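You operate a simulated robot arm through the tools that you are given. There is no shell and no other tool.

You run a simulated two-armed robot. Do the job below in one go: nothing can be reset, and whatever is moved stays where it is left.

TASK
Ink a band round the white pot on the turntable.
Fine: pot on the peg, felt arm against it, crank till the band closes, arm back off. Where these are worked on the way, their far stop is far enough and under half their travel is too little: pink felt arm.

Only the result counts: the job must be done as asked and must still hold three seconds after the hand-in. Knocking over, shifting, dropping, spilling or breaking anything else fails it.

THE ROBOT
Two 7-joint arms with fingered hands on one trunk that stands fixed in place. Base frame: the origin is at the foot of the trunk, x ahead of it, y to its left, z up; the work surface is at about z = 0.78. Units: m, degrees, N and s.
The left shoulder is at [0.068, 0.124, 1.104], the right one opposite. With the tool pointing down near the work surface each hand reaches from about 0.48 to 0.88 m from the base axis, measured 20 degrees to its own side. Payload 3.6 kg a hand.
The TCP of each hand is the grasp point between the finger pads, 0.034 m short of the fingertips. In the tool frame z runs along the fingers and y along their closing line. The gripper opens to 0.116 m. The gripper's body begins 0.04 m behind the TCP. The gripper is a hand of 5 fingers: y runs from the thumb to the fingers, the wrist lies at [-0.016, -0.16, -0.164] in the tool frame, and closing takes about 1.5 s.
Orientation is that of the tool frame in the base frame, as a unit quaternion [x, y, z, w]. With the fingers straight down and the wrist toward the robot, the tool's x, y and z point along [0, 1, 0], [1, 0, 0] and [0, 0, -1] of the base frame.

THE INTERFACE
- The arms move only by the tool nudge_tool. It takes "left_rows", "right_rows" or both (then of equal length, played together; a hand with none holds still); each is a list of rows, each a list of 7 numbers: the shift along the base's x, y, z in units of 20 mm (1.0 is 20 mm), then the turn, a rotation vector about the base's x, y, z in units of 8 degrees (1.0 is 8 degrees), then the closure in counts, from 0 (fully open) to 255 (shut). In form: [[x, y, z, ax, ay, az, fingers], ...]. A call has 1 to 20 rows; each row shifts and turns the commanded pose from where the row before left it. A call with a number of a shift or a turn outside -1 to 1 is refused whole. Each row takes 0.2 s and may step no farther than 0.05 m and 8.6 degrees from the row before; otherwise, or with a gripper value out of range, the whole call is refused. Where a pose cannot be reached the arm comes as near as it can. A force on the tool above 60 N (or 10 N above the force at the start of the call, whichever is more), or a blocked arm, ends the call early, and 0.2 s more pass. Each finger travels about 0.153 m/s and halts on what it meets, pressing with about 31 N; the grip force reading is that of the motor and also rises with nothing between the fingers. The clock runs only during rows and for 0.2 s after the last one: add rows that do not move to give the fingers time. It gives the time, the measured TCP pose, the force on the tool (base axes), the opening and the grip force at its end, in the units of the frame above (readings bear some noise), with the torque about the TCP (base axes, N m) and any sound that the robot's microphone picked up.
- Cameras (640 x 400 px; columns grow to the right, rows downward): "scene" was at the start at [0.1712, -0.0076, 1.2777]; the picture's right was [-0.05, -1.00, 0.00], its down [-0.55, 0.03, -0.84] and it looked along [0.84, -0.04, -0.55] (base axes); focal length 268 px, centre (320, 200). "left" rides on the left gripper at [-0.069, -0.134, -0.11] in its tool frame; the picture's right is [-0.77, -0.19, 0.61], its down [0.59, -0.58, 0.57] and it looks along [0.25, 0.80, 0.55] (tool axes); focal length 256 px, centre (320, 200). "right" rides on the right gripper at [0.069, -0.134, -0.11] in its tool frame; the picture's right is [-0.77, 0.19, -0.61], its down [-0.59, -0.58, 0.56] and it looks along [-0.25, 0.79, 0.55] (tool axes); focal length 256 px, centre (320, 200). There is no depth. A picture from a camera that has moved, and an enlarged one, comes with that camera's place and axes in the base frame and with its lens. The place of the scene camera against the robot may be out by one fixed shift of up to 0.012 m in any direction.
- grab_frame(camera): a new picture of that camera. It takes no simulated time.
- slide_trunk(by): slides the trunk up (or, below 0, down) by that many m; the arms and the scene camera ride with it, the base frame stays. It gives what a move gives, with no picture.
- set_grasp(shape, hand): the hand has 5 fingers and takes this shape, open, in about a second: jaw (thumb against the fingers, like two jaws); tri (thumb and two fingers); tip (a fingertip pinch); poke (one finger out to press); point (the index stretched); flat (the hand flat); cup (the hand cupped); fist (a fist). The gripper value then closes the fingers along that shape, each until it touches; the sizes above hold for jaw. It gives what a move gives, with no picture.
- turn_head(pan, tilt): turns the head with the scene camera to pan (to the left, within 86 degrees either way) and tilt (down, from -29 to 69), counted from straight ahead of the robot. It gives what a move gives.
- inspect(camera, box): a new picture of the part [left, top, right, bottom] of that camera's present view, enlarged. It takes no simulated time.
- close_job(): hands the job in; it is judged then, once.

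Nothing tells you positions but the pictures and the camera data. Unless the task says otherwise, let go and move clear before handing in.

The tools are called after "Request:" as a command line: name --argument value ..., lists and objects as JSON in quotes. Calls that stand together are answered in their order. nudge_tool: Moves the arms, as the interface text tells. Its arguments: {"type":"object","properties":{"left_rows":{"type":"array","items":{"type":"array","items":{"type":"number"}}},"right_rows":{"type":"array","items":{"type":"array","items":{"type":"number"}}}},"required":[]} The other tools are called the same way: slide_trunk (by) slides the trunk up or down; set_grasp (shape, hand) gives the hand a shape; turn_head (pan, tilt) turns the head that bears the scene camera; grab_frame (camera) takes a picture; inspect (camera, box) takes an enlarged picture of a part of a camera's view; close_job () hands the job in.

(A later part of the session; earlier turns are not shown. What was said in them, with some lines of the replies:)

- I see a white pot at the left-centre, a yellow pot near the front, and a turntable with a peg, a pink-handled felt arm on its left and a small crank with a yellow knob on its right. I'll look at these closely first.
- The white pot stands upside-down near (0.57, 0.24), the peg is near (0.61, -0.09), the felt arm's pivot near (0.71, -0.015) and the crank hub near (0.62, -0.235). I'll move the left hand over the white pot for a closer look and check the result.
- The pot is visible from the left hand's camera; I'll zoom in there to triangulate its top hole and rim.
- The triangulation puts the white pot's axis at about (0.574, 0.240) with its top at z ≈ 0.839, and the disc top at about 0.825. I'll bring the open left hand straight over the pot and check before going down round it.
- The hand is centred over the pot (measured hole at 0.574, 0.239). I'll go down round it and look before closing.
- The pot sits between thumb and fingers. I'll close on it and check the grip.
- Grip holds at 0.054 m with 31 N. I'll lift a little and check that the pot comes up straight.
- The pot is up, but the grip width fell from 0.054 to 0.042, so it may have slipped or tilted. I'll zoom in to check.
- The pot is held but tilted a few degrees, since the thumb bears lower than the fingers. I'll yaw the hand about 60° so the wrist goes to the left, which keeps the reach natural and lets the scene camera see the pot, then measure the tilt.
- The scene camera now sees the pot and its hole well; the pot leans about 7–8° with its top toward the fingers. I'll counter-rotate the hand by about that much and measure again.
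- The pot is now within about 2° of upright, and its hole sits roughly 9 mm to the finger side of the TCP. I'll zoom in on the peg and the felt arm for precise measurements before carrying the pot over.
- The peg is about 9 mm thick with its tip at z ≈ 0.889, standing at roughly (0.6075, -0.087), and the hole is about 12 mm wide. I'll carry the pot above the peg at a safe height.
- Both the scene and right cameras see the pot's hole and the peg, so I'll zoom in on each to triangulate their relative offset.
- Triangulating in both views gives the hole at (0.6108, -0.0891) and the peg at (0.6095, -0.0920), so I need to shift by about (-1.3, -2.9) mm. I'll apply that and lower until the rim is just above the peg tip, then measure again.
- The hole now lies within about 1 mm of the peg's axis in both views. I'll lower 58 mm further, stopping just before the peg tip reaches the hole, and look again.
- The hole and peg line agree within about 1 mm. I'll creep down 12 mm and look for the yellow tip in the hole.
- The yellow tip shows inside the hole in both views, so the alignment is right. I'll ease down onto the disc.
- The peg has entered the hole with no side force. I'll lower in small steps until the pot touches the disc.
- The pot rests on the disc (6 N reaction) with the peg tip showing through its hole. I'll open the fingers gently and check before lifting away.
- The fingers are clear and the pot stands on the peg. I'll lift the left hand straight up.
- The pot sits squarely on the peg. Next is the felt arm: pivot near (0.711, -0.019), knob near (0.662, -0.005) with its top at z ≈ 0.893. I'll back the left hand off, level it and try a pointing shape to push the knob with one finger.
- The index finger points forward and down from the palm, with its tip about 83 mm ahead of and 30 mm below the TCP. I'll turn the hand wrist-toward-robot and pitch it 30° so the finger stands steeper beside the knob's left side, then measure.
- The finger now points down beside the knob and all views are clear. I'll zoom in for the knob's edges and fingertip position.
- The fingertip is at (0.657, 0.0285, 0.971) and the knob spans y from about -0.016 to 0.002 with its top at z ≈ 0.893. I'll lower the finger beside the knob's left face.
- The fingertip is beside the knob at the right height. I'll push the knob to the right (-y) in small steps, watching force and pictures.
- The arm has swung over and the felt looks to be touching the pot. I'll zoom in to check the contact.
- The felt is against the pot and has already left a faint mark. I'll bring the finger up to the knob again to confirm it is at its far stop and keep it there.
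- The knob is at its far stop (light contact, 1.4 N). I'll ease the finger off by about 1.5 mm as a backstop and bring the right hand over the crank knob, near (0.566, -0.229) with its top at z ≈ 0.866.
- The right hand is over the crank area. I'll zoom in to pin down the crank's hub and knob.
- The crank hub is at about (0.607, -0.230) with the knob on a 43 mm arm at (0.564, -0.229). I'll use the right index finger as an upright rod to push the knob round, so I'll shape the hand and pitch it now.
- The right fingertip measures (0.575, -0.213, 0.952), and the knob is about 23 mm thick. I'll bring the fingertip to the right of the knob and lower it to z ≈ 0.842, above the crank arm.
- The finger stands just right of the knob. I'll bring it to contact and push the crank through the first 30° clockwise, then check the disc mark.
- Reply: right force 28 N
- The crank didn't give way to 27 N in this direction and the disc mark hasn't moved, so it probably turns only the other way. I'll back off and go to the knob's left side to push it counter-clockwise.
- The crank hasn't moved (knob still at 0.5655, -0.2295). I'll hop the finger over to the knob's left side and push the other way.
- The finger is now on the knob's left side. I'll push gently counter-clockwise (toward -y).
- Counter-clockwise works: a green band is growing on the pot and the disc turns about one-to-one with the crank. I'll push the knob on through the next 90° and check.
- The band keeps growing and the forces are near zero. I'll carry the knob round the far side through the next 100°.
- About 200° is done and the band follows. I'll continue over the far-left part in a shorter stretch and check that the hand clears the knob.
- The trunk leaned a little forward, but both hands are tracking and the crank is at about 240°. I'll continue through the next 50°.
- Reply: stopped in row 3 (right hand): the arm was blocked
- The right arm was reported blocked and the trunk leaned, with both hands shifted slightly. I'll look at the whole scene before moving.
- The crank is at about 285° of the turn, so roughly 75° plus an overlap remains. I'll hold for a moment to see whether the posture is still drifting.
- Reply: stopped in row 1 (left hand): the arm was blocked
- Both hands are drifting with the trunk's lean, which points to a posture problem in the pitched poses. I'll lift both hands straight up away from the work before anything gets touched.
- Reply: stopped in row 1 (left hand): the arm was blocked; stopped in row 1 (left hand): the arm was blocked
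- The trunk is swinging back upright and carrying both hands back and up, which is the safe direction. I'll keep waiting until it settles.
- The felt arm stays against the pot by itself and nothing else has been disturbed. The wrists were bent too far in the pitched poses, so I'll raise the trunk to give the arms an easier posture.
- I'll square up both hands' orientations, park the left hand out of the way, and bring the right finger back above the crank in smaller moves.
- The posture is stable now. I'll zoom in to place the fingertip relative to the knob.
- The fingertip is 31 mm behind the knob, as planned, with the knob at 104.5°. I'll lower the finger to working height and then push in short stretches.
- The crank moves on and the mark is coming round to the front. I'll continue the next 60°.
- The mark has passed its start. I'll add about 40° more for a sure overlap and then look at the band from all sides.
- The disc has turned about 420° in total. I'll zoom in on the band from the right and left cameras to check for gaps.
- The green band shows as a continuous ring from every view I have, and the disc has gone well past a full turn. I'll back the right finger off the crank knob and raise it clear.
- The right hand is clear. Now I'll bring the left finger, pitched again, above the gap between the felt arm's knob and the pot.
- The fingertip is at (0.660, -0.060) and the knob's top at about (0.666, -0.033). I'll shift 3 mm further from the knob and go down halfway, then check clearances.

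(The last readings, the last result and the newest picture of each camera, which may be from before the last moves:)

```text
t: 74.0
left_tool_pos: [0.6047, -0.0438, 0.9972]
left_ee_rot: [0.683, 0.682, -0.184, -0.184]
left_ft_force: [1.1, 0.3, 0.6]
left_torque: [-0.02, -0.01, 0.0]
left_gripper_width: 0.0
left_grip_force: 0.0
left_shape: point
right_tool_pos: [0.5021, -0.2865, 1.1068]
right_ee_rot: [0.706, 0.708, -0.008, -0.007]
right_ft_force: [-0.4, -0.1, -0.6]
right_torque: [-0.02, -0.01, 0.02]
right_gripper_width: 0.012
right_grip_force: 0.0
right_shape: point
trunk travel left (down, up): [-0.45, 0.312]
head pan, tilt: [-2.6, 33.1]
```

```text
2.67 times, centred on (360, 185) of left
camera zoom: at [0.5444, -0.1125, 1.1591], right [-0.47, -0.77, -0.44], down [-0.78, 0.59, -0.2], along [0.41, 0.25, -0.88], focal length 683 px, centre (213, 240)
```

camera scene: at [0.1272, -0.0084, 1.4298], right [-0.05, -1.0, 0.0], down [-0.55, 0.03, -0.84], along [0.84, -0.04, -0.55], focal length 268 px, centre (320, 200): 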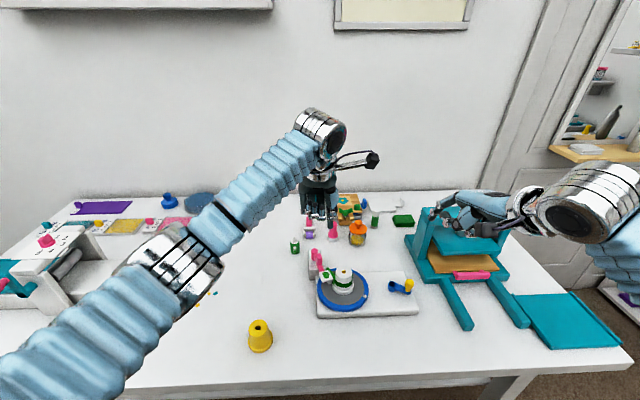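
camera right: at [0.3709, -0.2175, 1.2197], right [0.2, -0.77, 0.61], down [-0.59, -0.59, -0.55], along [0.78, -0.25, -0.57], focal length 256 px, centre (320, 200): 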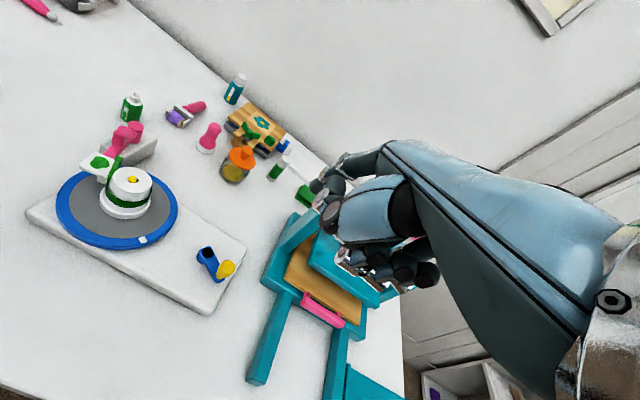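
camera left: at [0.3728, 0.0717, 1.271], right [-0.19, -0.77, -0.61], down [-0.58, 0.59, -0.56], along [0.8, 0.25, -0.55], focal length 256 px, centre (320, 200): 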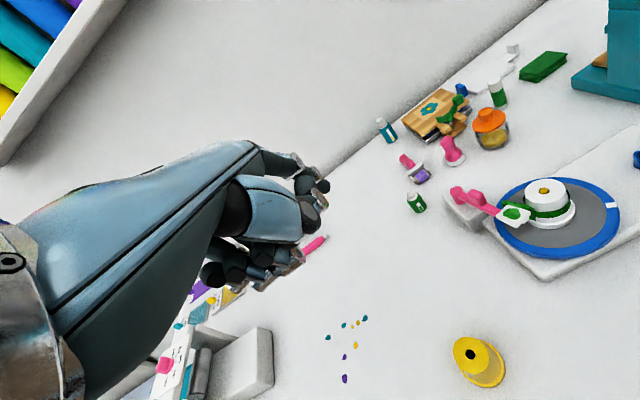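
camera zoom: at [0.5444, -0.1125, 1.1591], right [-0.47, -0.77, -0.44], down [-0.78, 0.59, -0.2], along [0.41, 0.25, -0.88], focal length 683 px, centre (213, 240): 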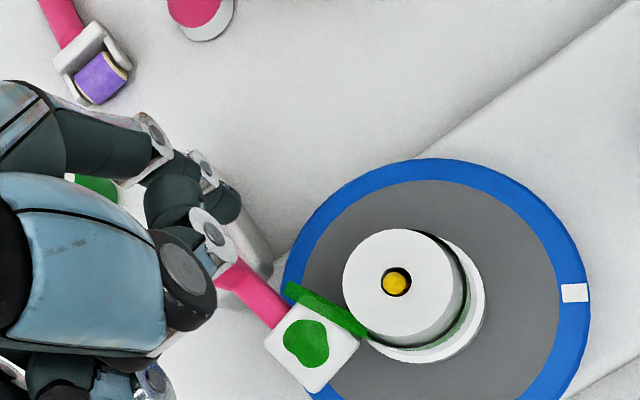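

Request:
nudge_tool --left_rows '[[0, 0, -0.9, 0, 0, 0, 0], [0, 0, -0.9, 0, 0, 0, 0], [0, 0, -0.65, 0, 0, 0, 0], [0, 0, 0, 0, 0, 0, 0]]'

Request:
inspect --camera "scene" --box '[300, 220, 370, 290]'

Request:
inspect --camera "right" --box '[60, 70, 180, 230]'

Request:
inspect --camera "left" --box '[270, 110, 450, 260]'

```text
t: 75.0
left_tool_pos: [0.6059, -0.0436, 0.9476]
left_ee_rot: [0.683, 0.682, -0.184, -0.184]
left_ft_force: [-0.3, -0.3, -0.5]
left_torque: [0.0, 0.0, 0.01]
left_gripper_width: 0.0
left_grip_force: 0.0
left_shape: point
right_tool_pos: [0.5027, -0.2855, 1.1072]
right_ee_rot: [0.707, 0.708, -0.007, -0.007]
right_ft_force: [0.5, 0.3, -1.0]
right_torque: [0.02, 0.02, 0.04]
right_gripper_width: 0.02
right_grip_force: 0.1
right_shape: point
trunk travel left (down, up): [-0.45, 0.312]
head pan, tilt: [-2.6, 33.1]
```

```text
5.71 times, centred on (335, 255) of scene
camera zoom: at [0.127, -0.0081, 1.4298], right [-0.05, -1.0, 0.0], down [-0.55, 0.03, -0.84], along [0.84, -0.04, -0.55], focal length 1530 px, centre (234, -114)
```

zoom: 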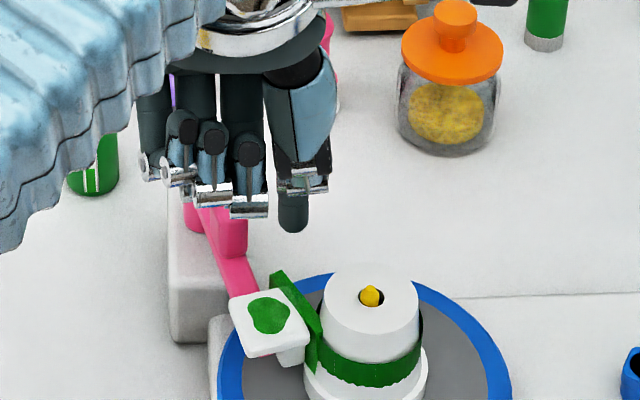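

```text
2.50 times, centred on (120, 150) of right
camera zoom: at [0.3709, -0.218, 1.2197], right [0.2, -0.77, 0.61], down [-0.59, -0.59, -0.55], along [0.78, -0.25, -0.57], focal length 640 px, centre (820, 325)
```

zoom: 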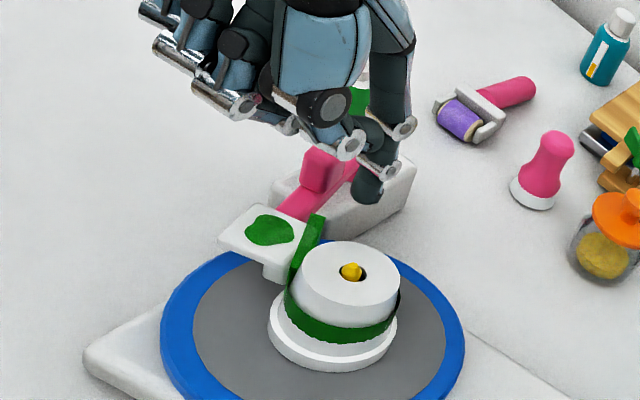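

```text
2.67 times, centred on (360, 185) of left
camera zoom: at [0.5445, -0.1118, 1.1099], right [-0.47, -0.77, -0.44], down [-0.78, 0.59, -0.2], along [0.41, 0.25, -0.88], focal length 683 px, centre (213, 240)
```

zoom: 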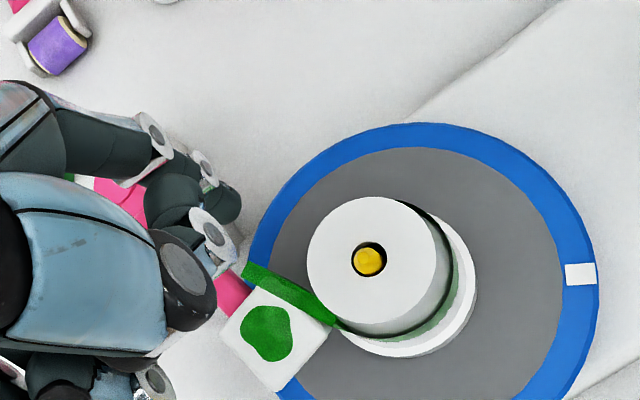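

The finger is on the pot side of the knob with clearance all round. I'll push the knob back (+y) in small steps.

Request:
nudge_tool --left_rows '[[0, 0.25, 0, 0, 0, 0, 0], [0, 0.25, 0, 0, 0, 0, 0], [0, 0.2, 0, 0, 0, 0, 0], [0, 0.2, 0, 0, 0, 0, 0], [0, 0, 0, 0, 0, 0, 0]]'

Request:
inspect --camera "scene" --box '[300, 220, 370, 290]'

Request:
inspect --camera "right" --box '[60, 70, 180, 230]'

```text
t: 76.2
left_tool_pos: [0.6048, -0.0249, 0.9478]
left_ee_rot: [0.685, 0.681, -0.183, -0.184]
left_ft_force: [-0.4, -1.1, 0.0]
left_torque: [-0.06, 0.02, -0.07]
left_gripper_width: 0.0
left_grip_force: 0.0
left_shape: point
right_tool_pos: [0.5035, -0.286, 1.1078]
right_ee_rot: [0.707, 0.707, -0.007, -0.007]
right_ft_force: [0.9, 0.5, 0.2]
right_torque: [0.02, 0.01, 0.0]
right_gripper_width: 0.0253
right_grip_force: 0.1
right_shape: point
trunk travel left (down, up): [-0.45, 0.312]
head pan, tilt: [-2.6, 33.1]
```

```text
5.71 times, centred on (335, 255) of scene
camera zoom: at [0.1271, -0.0083, 1.4298], right [-0.05, -1.0, 0.0], down [-0.55, 0.03, -0.84], along [0.84, -0.04, -0.55], focal length 1530 px, centre (234, -114)
```

zoom: 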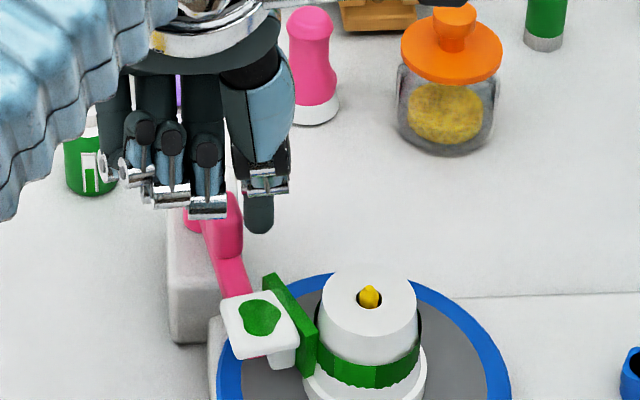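

```text
2.50 times, centred on (120, 150) of right
camera zoom: at [0.3709, -0.2183, 1.2196], right [0.2, -0.77, 0.61], down [-0.59, -0.59, -0.55], along [0.78, -0.25, -0.57], focal length 640 px, centre (820, 325)
```

zoom: 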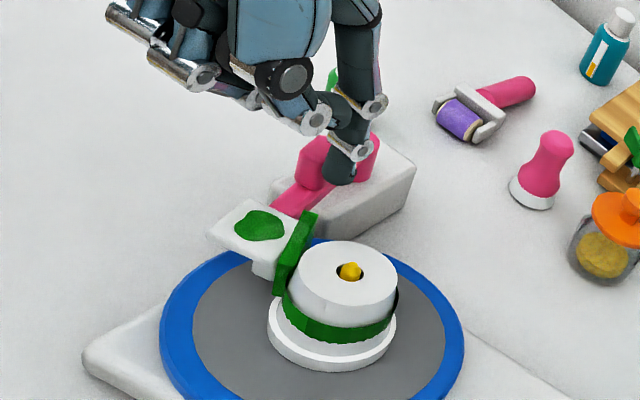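

The felt is lifting off the pot. I'll keep pushing until the arm is back at its rest position.

Request:
nudge_tool --left_rows '[[0, 0.25, 0, 0, 0, 0, 0], [0, 0.25, 0, 0, 0, 0, 0], [0, 0.25, 0, 0, 0, 0, 0], [0, 0.2, 0, 0, 0, 0, 0], [0, 0, 0, 0, 0, 0, 0]]'

Request:
inspect --camera "scene" --box '[290, 220, 370, 300]'

Request:
inspect --camera "right" --box '[60, 70, 180, 230]'

```text
t: 77.4
left_tool_pos: [0.605, -0.0058, 0.9474]
left_ee_rot: [0.683, 0.682, -0.184, -0.184]
left_ft_force: [0.5, -0.6, 0.7]
left_torque: [0.01, -0.03, 0.0]
left_gripper_width: 0.108
left_grip_force: 0.0
left_shape: point
right_tool_pos: [0.5034, -0.2855, 1.1074]
right_ee_rot: [0.707, 0.707, -0.008, -0.007]
right_ft_force: [0.1, -0.4, 0.1]
right_torque: [-0.03, 0.0, -0.02]
right_gripper_width: 0.0356
right_grip_force: 0.0
right_shape: point
trunk travel left (down, up): [-0.45, 0.312]
head pan, tilt: [-2.6, 33.1]
```

```text
5.00 times, centred on (330, 260) of scene
camera zoom: at [0.1271, -0.008, 1.4298], right [-0.05, -1.0, 0.0], down [-0.55, 0.03, -0.84], along [0.84, -0.04, -0.55], focal length 1339 px, centre (270, -100)
```

zoom: 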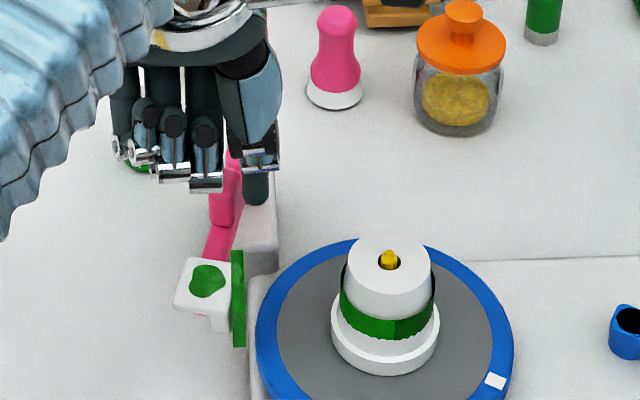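

```text
2.50 times, centred on (120, 150) of right
camera zoom: at [0.3711, -0.2179, 1.2196], right [0.2, -0.77, 0.61], down [-0.59, -0.59, -0.55], along [0.78, -0.25, -0.57], focal length 640 px, centre (820, 325)
```

zoom: 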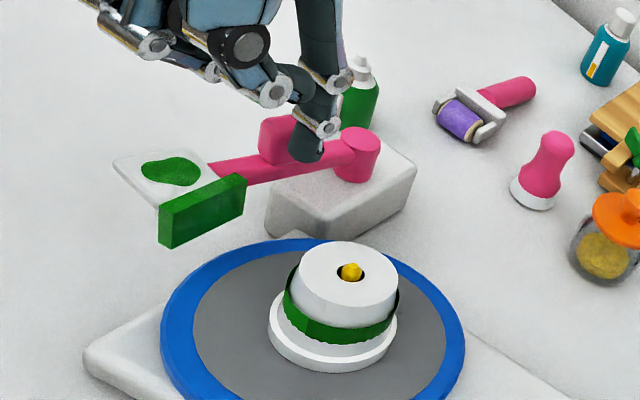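

The arm has swung back, and the felt is well clear of the pot. I'll nudge a little further to be sure it is at its rest stop.

Request:
nudge_tool --left_rows '[[0, 0.1, 0, 0, 0, 0, 0], [0, 0.1, 0, 0, 0, 0, 0], [0, 0, 0, 0, 0, 0, 0]]'

Request:
inspect --camera "scene" --box '[290, 220, 370, 300]'

Request:
inspect --camera "right" --box '[60, 70, 180, 230]'

```text
t: 78.2
left_tool_pos: [0.6058, -0.0021, 0.9474]
left_ee_rot: [0.683, 0.682, -0.184, -0.184]
left_ft_force: [0.8, 0.7, -0.4]
left_torque: [-0.01, 0.02, 0.03]
left_gripper_width: 0.1079
left_grip_force: 0.1
left_shape: point
right_tool_pos: [0.5032, -0.2849, 1.1076]
right_ee_rot: [0.706, 0.708, -0.009, -0.007]
right_ft_force: [0.4, 0.3, -0.2]
right_torque: [-0.01, 0.04, 0.02]
right_gripper_width: 0.0239
right_grip_force: 0.0
right_shape: point
trunk travel left (down, up): [-0.45, 0.312]
head pan, tilt: [-2.6, 33.1]
```

```text
5.00 times, centred on (330, 260) of scene
camera zoom: at [0.1271, -0.0081, 1.4298], right [-0.05, -1.0, 0.0], down [-0.55, 0.03, -0.84], along [0.84, -0.04, -0.55], focal length 1339 px, centre (270, -100)
```

zoom: 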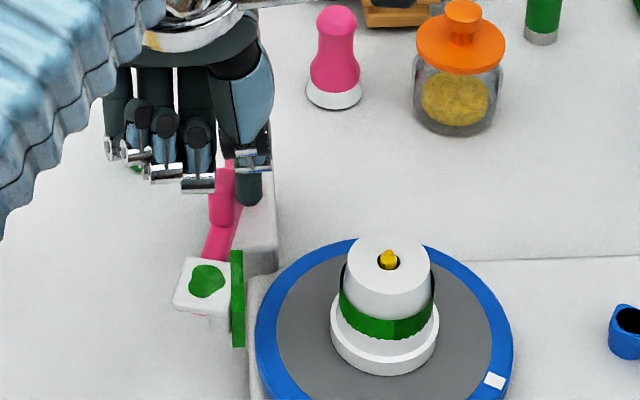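

```text
2.50 times, centred on (120, 150) of right
camera zoom: at [0.3709, -0.218, 1.2196], right [0.2, -0.77, 0.61], down [-0.59, -0.59, -0.55], along [0.78, -0.25, -0.57], focal length 640 px, centre (820, 325)
```

zoom: 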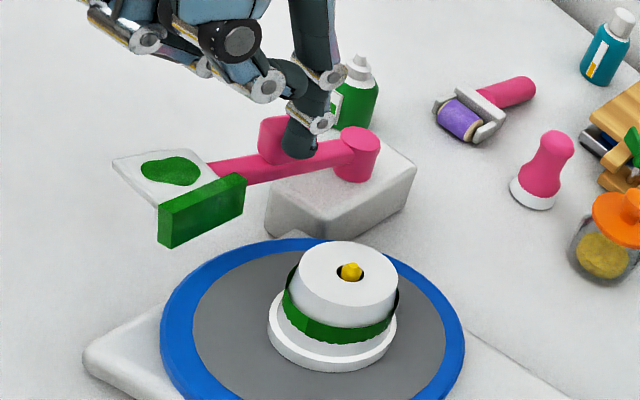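

The arm stays where it was, so it is at rest. I'll back the finger off the knob slightly, lift it clear, and inspect the band now that the felt is away.

Request:
nudge_tool --left_rows '[[0, -0.2, 0, 0, 0, 0, 0], [0, -0.1, 0.5, 0, 0, 0, 0], [0, 0, 1, 0, 0, 0, 0], [0, 0, 1, 0, 0, 0, 0], [0, 0, 1, 0, 0, 0, 0], [0, 0, 1, 0, 0, 0, 0], [0, 0, 1, 0, 0, 0, 0], [0, 0.5, 1, 0, 0, 0, 0], [0, 1, 1, 0, 0, 0, 0], [0, 1, 0.5, 0, 0, 0, 0], [0, 1, 0, 0, 0, 0, 0], [0, 1, 0, 0, -0.94, 0, 0], [0, 1, 0, 0, -0.94, 0, 0], [0, 1, 0, 0, -0.94, 0, 0], [0, 1, 0, 0, -0.94, 0, 0], [0, 0, 0, 0, 0, 0, 0]]'

Request:
grab_frame --camera "scene"

Request:
inspect --camera "scene" --box '[300, 245, 380, 315]'

Request:
inspect --camera "right" --box '[90, 130, 180, 230]'

Request:
grab_frame --camera "left"

```text
t: 81.6
left_tool_pos: [0.6062, 0.1417, 1.1085]
left_ee_rot: [0.708, 0.706, 0.001, 0.001]
left_ft_force: [-0.3, -0.5, -0.1]
left_torque: [0.03, 0.0, -0.01]
left_gripper_width: 0.1079
left_grip_force: 0.0
left_shape: point
right_tool_pos: [0.5028, -0.2867, 1.1069]
right_ee_rot: [0.708, 0.706, -0.008, -0.008]
right_ft_force: [0.1, -0.4, -0.1]
right_torque: [-0.01, -0.02, 0.0]
right_gripper_width: 0.1082
right_grip_force: 0.0
right_shape: point
trunk travel left (down, up): [-0.45, 0.312]
head pan, tilt: [-2.6, 33.1]
```

```text
taken
camera scene: at [0.1272, -0.0083, 1.4298], right [-0.05, -1.0, 0.0], down [-0.55, 0.03, -0.84], along [0.84, -0.04, -0.55], focal length 268 px, centre (320, 200)
```

scene: 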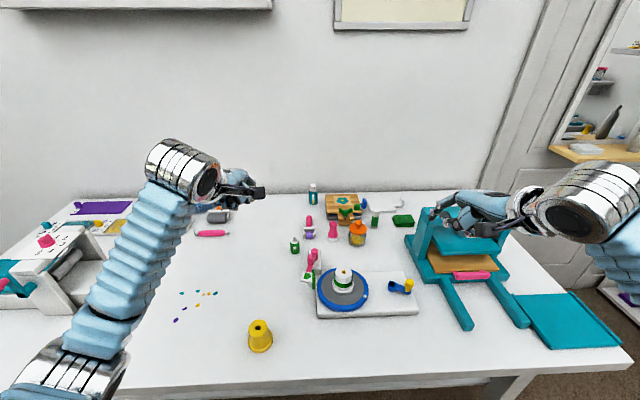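

```text
5.71 times, centred on (340, 280) of scene
camera zoom: at [0.1272, -0.0083, 1.4298], right [-0.05, -1.0, 0.0], down [-0.55, 0.03, -0.84], along [0.84, -0.04, -0.55], focal length 1530 px, centre (206, -257)
```

zoom: 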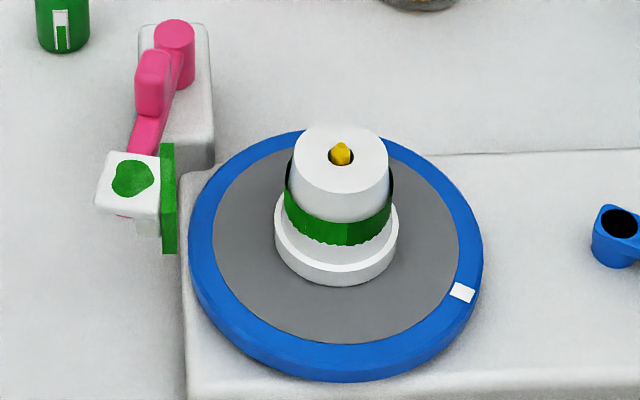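

```text
4.00 times, centred on (135, 180) of right
camera zoom: at [0.3711, -0.2183, 1.2195], right [0.2, -0.77, 0.61], down [-0.59, -0.59, -0.55], along [0.78, -0.25, -0.57], focal length 1024 px, centre (1060, 280)
```

zoom: 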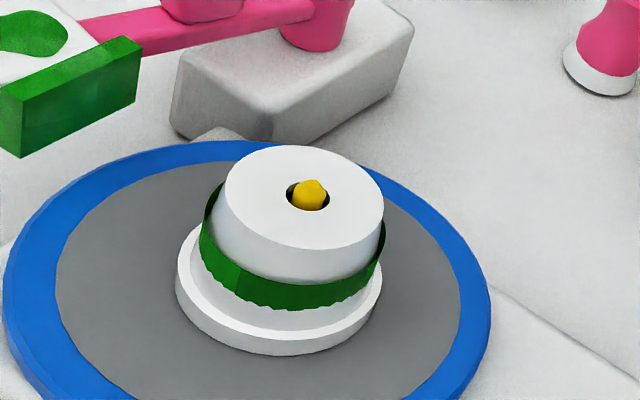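

```text
taken
camera left: at [0.4714, 0.0733, 1.2176], right [-0.19, -0.77, -0.61], down [-0.57, 0.59, -0.57], along [0.8, 0.25, -0.55], focal length 256 px, centre (320, 200)
```

left: 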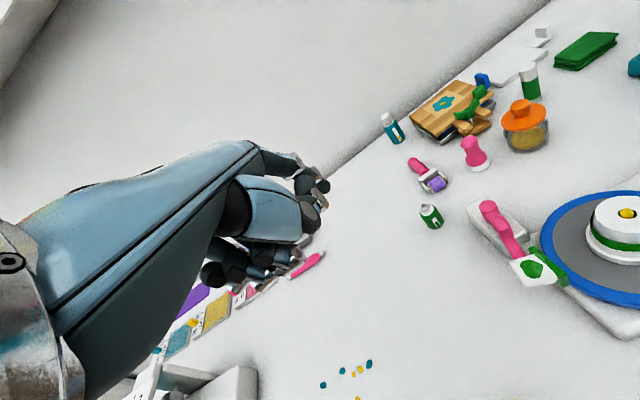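

The felt arm is back at rest and the pot stands banded. I can't see the pot's back-left side from here, so I'll swing the left camera round to check that the band is closed there.

Request:
nudge_tool --left_rows '[[0.9, 0.05, 0, 0, 0, -0.94, 0], [0.9, 0.05, 0, 0, 0, -0.94, 0], [0.9, 0.05, 0, 0, 0, -0.94, 0], [0.9, 0.05, 0, 0, 0, -0.94, 0], [0.9, 0.05, 0, 0, 0, -0.94, 0], [0.9, 0.05, 0, 0, 0, -0.94, 0], [0.9, 0.05, 0, 0, 0, -0.94, 0], [0.5, 0.05, 0, 0, 0, -0.92, 0], [0, 0, 0, 0, 0, 0, 0]]'

Request:
grab_frame --camera "left"

Request:
grab_frame --camera "scene"

```text
t: 83.6
left_tool_pos: [0.7062, 0.143, 1.0998]
left_ee_rot: [0.966, 0.257, 0.0, 0.0]
left_ft_force: [1.2, -0.1, 1.1]
left_torque: [0.03, -0.02, 0.0]
left_gripper_width: 0.1081
left_grip_force: 0.1
left_shape: point
left hand out of reach, approached as far as the arm can: row 8
right_tool_pos: [0.5023, -0.2862, 1.109]
right_ee_rot: [0.706, 0.708, -0.008, -0.008]
right_ft_force: [0.5, -0.7, -0.3]
right_torque: [0.03, 0.0, -0.01]
right_gripper_width: 0.1079
right_grip_force: 0.1
right_shape: point
trunk travel left (down, up): [-0.45, 0.312]
head pan, tilt: [-2.6, 33.1]
```

```text
taken
camera left: at [0.5795, 0.2237, 1.2095], right [-0.76, -0.22, -0.61], down [0.23, 0.79, -0.56], along [0.61, -0.57, -0.55], focal length 256 px, centre (320, 200)
```

left: 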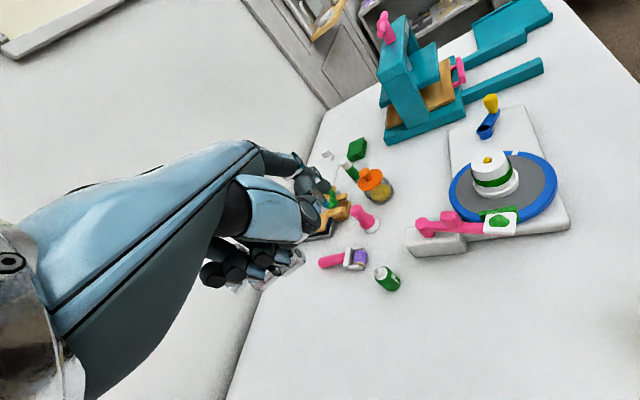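

```text
taken
camera scene: at [0.1273, -0.0087, 1.4298], right [-0.04, -1.0, 0.0], down [-0.55, 0.03, -0.84], along [0.84, -0.04, -0.55], focal length 268 px, centre (320, 200)
```

scene: 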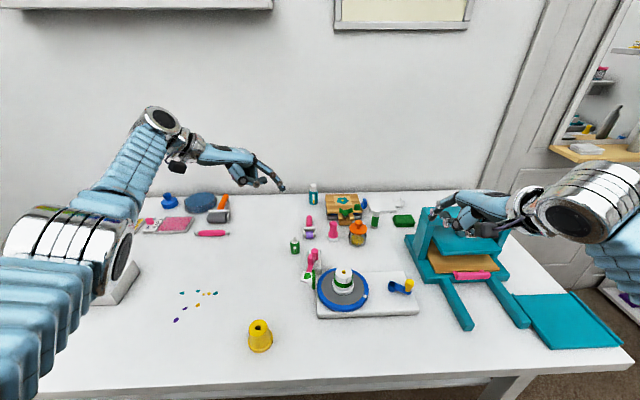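

Request:
inspect --camera "left" --box '[440, 130, 570, 250]'

Request:
inspect --camera "left" --box '[465, 145, 525, 205]'

```text
3.33 times, centred on (505, 190) of left
camera zoom: at [0.5795, 0.2237, 1.2095], right [-0.76, -0.22, -0.61], down [0.23, 0.79, -0.56], along [0.61, -0.57, -0.55], focal length 853 px, centre (-297, 233)
```

zoom: 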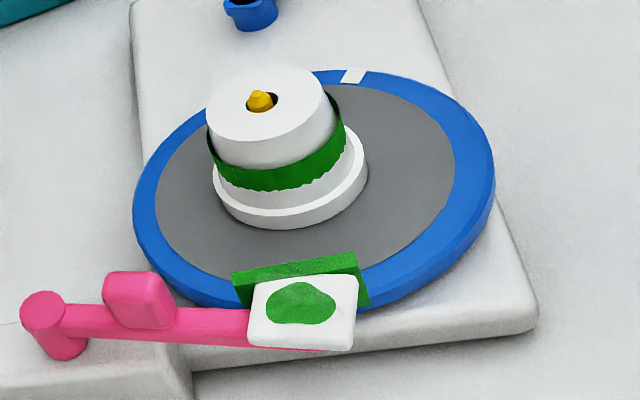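

```text
6.67 times, centred on (495, 175) of left
camera zoom: at [0.5795, 0.2237, 1.2095], right [-0.76, -0.22, -0.61], down [0.23, 0.79, -0.56], along [0.61, -0.57, -0.55], focal length 1707 px, centre (-847, 367)
```

zoom: 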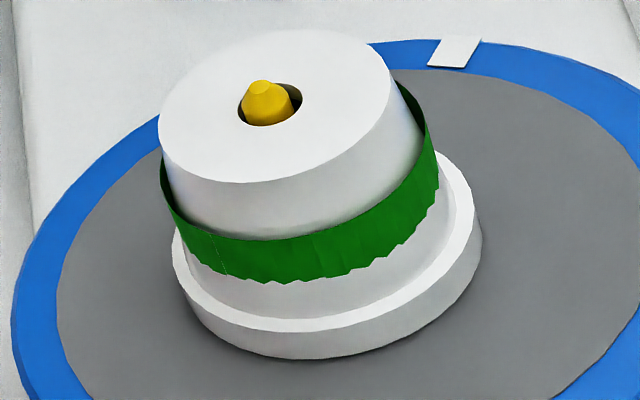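

The band runs unbroken round the back-left side too, and the felt arm is clear at rest. I'll bring the left hand back to an easy pose and let everything settle for a last check.

Request:
nudge_tool --left_rows '[[-0.8, 0.1, 0.2, 0, 0, 0.5, 0], [-0.8, 0.1, 0.2, 0, 0, 0.5, 0], [-0.8, 0.1, 0.2, 0, 0, 0.5, 0], [-0.8, 0.1, 0.2, 0, 0, 0.5, 0], [-0.8, 0.1, 0.2, 0, 0, 0.5, 0], [-0.8, 0.1, 0.2, 0, 0, 0.5, 0], [-0.8, 0.1, 0, 0, 0, 0.5, 0], [0, 0, 0, 0, 0, 0, 0], [0, 0, 0, 0, 0, 0, 0], [0, 0, 0, 0, 0, 0, 0]]'

Request:
grab_frame --camera "scene"

Request:
inspect --camera "scene" --box '[270, 220, 430, 330]'

```text
t: 85.8
left_tool_pos: [0.5941, 0.1559, 1.1235]
left_ee_rot: [0.875, 0.484, 0.0, 0.0]
left_ft_force: [-0.3, 0.0, -1.0]
left_torque: [-0.01, 0.01, 0.07]
left_gripper_width: 0.108
left_grip_force: 0.1
left_shape: point
right_tool_pos: [0.503, -0.2855, 1.1078]
right_ee_rot: [0.706, 0.708, -0.008, -0.007]
right_ft_force: [0.5, 0.3, 0.8]
right_torque: [0.02, 0.0, 0.0]
right_gripper_width: 0.108
right_grip_force: 0.0
right_shape: point
trunk travel left (down, up): [-0.45, 0.312]
head pan, tilt: [-2.6, 33.1]
```

```text
taken
camera scene: at [0.127, -0.0077, 1.4298], right [-0.05, -1.0, 0.0], down [-0.55, 0.03, -0.84], along [0.84, -0.04, -0.55], focal length 268 px, centre (320, 200)
```

scene: 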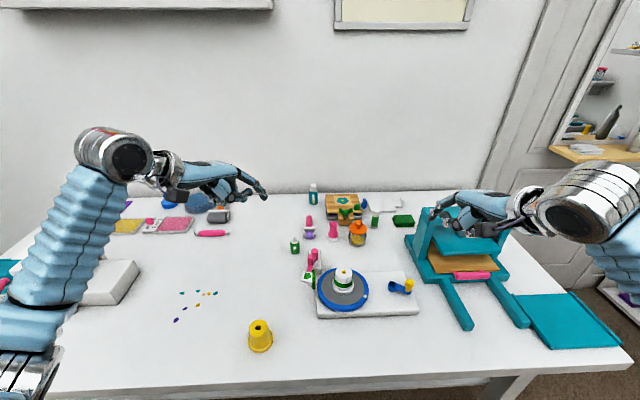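

```text
3.64 times, centred on (350, 275) of scene
camera zoom: at [0.127, -0.0077, 1.4298], right [-0.05, -1.0, 0.0], down [-0.55, 0.03, -0.84], along [0.84, -0.04, -0.55], focal length 974 px, centre (211, -73)
```

zoom: 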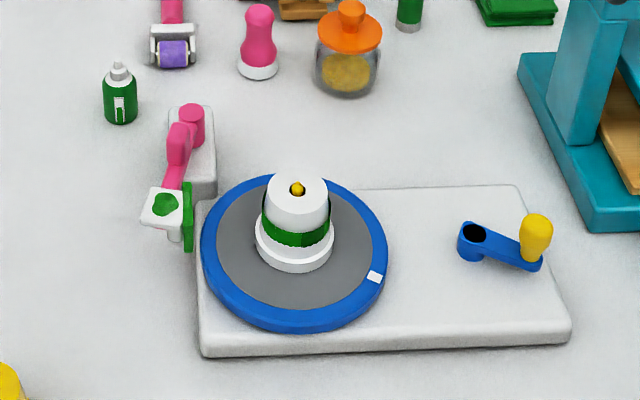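

The white pot stands on the peg with a closed green band, the felt arm is back at rest, and both hands are clear with nothing else moved. I'm handing the job in.

Request:
close_job

```text
The job is handed in.
```

The white pot is on the turntable peg with a green band inked round it, and I've handed the job in.

- **Band:** I turned the crank well past a full turn, about 420°, so the ends overlap. I checked it from the front, right and back-left, and saw no gap. I couldn't see the back-right side at the end, but that stretch was green when it passed the front earlier.
- **Crank:** It only gave way counter-clockwise. My first push, clockwise at up to about 27 N, didn't move it.
- **Felt arm:** It went to its far stop against the pot and is now back where it started, clear of the pot.
- **Trunk lean:** Partway through cranking, the trunk leaned forward and carried both hands out of position. I lifted the hands clear, raised the trunk 0.15 m (it is still raised) and finished from there. Nothing looked disturbed afterwards.

Both hands are clear of the table, and the yellow pot and the other items look unmoved.
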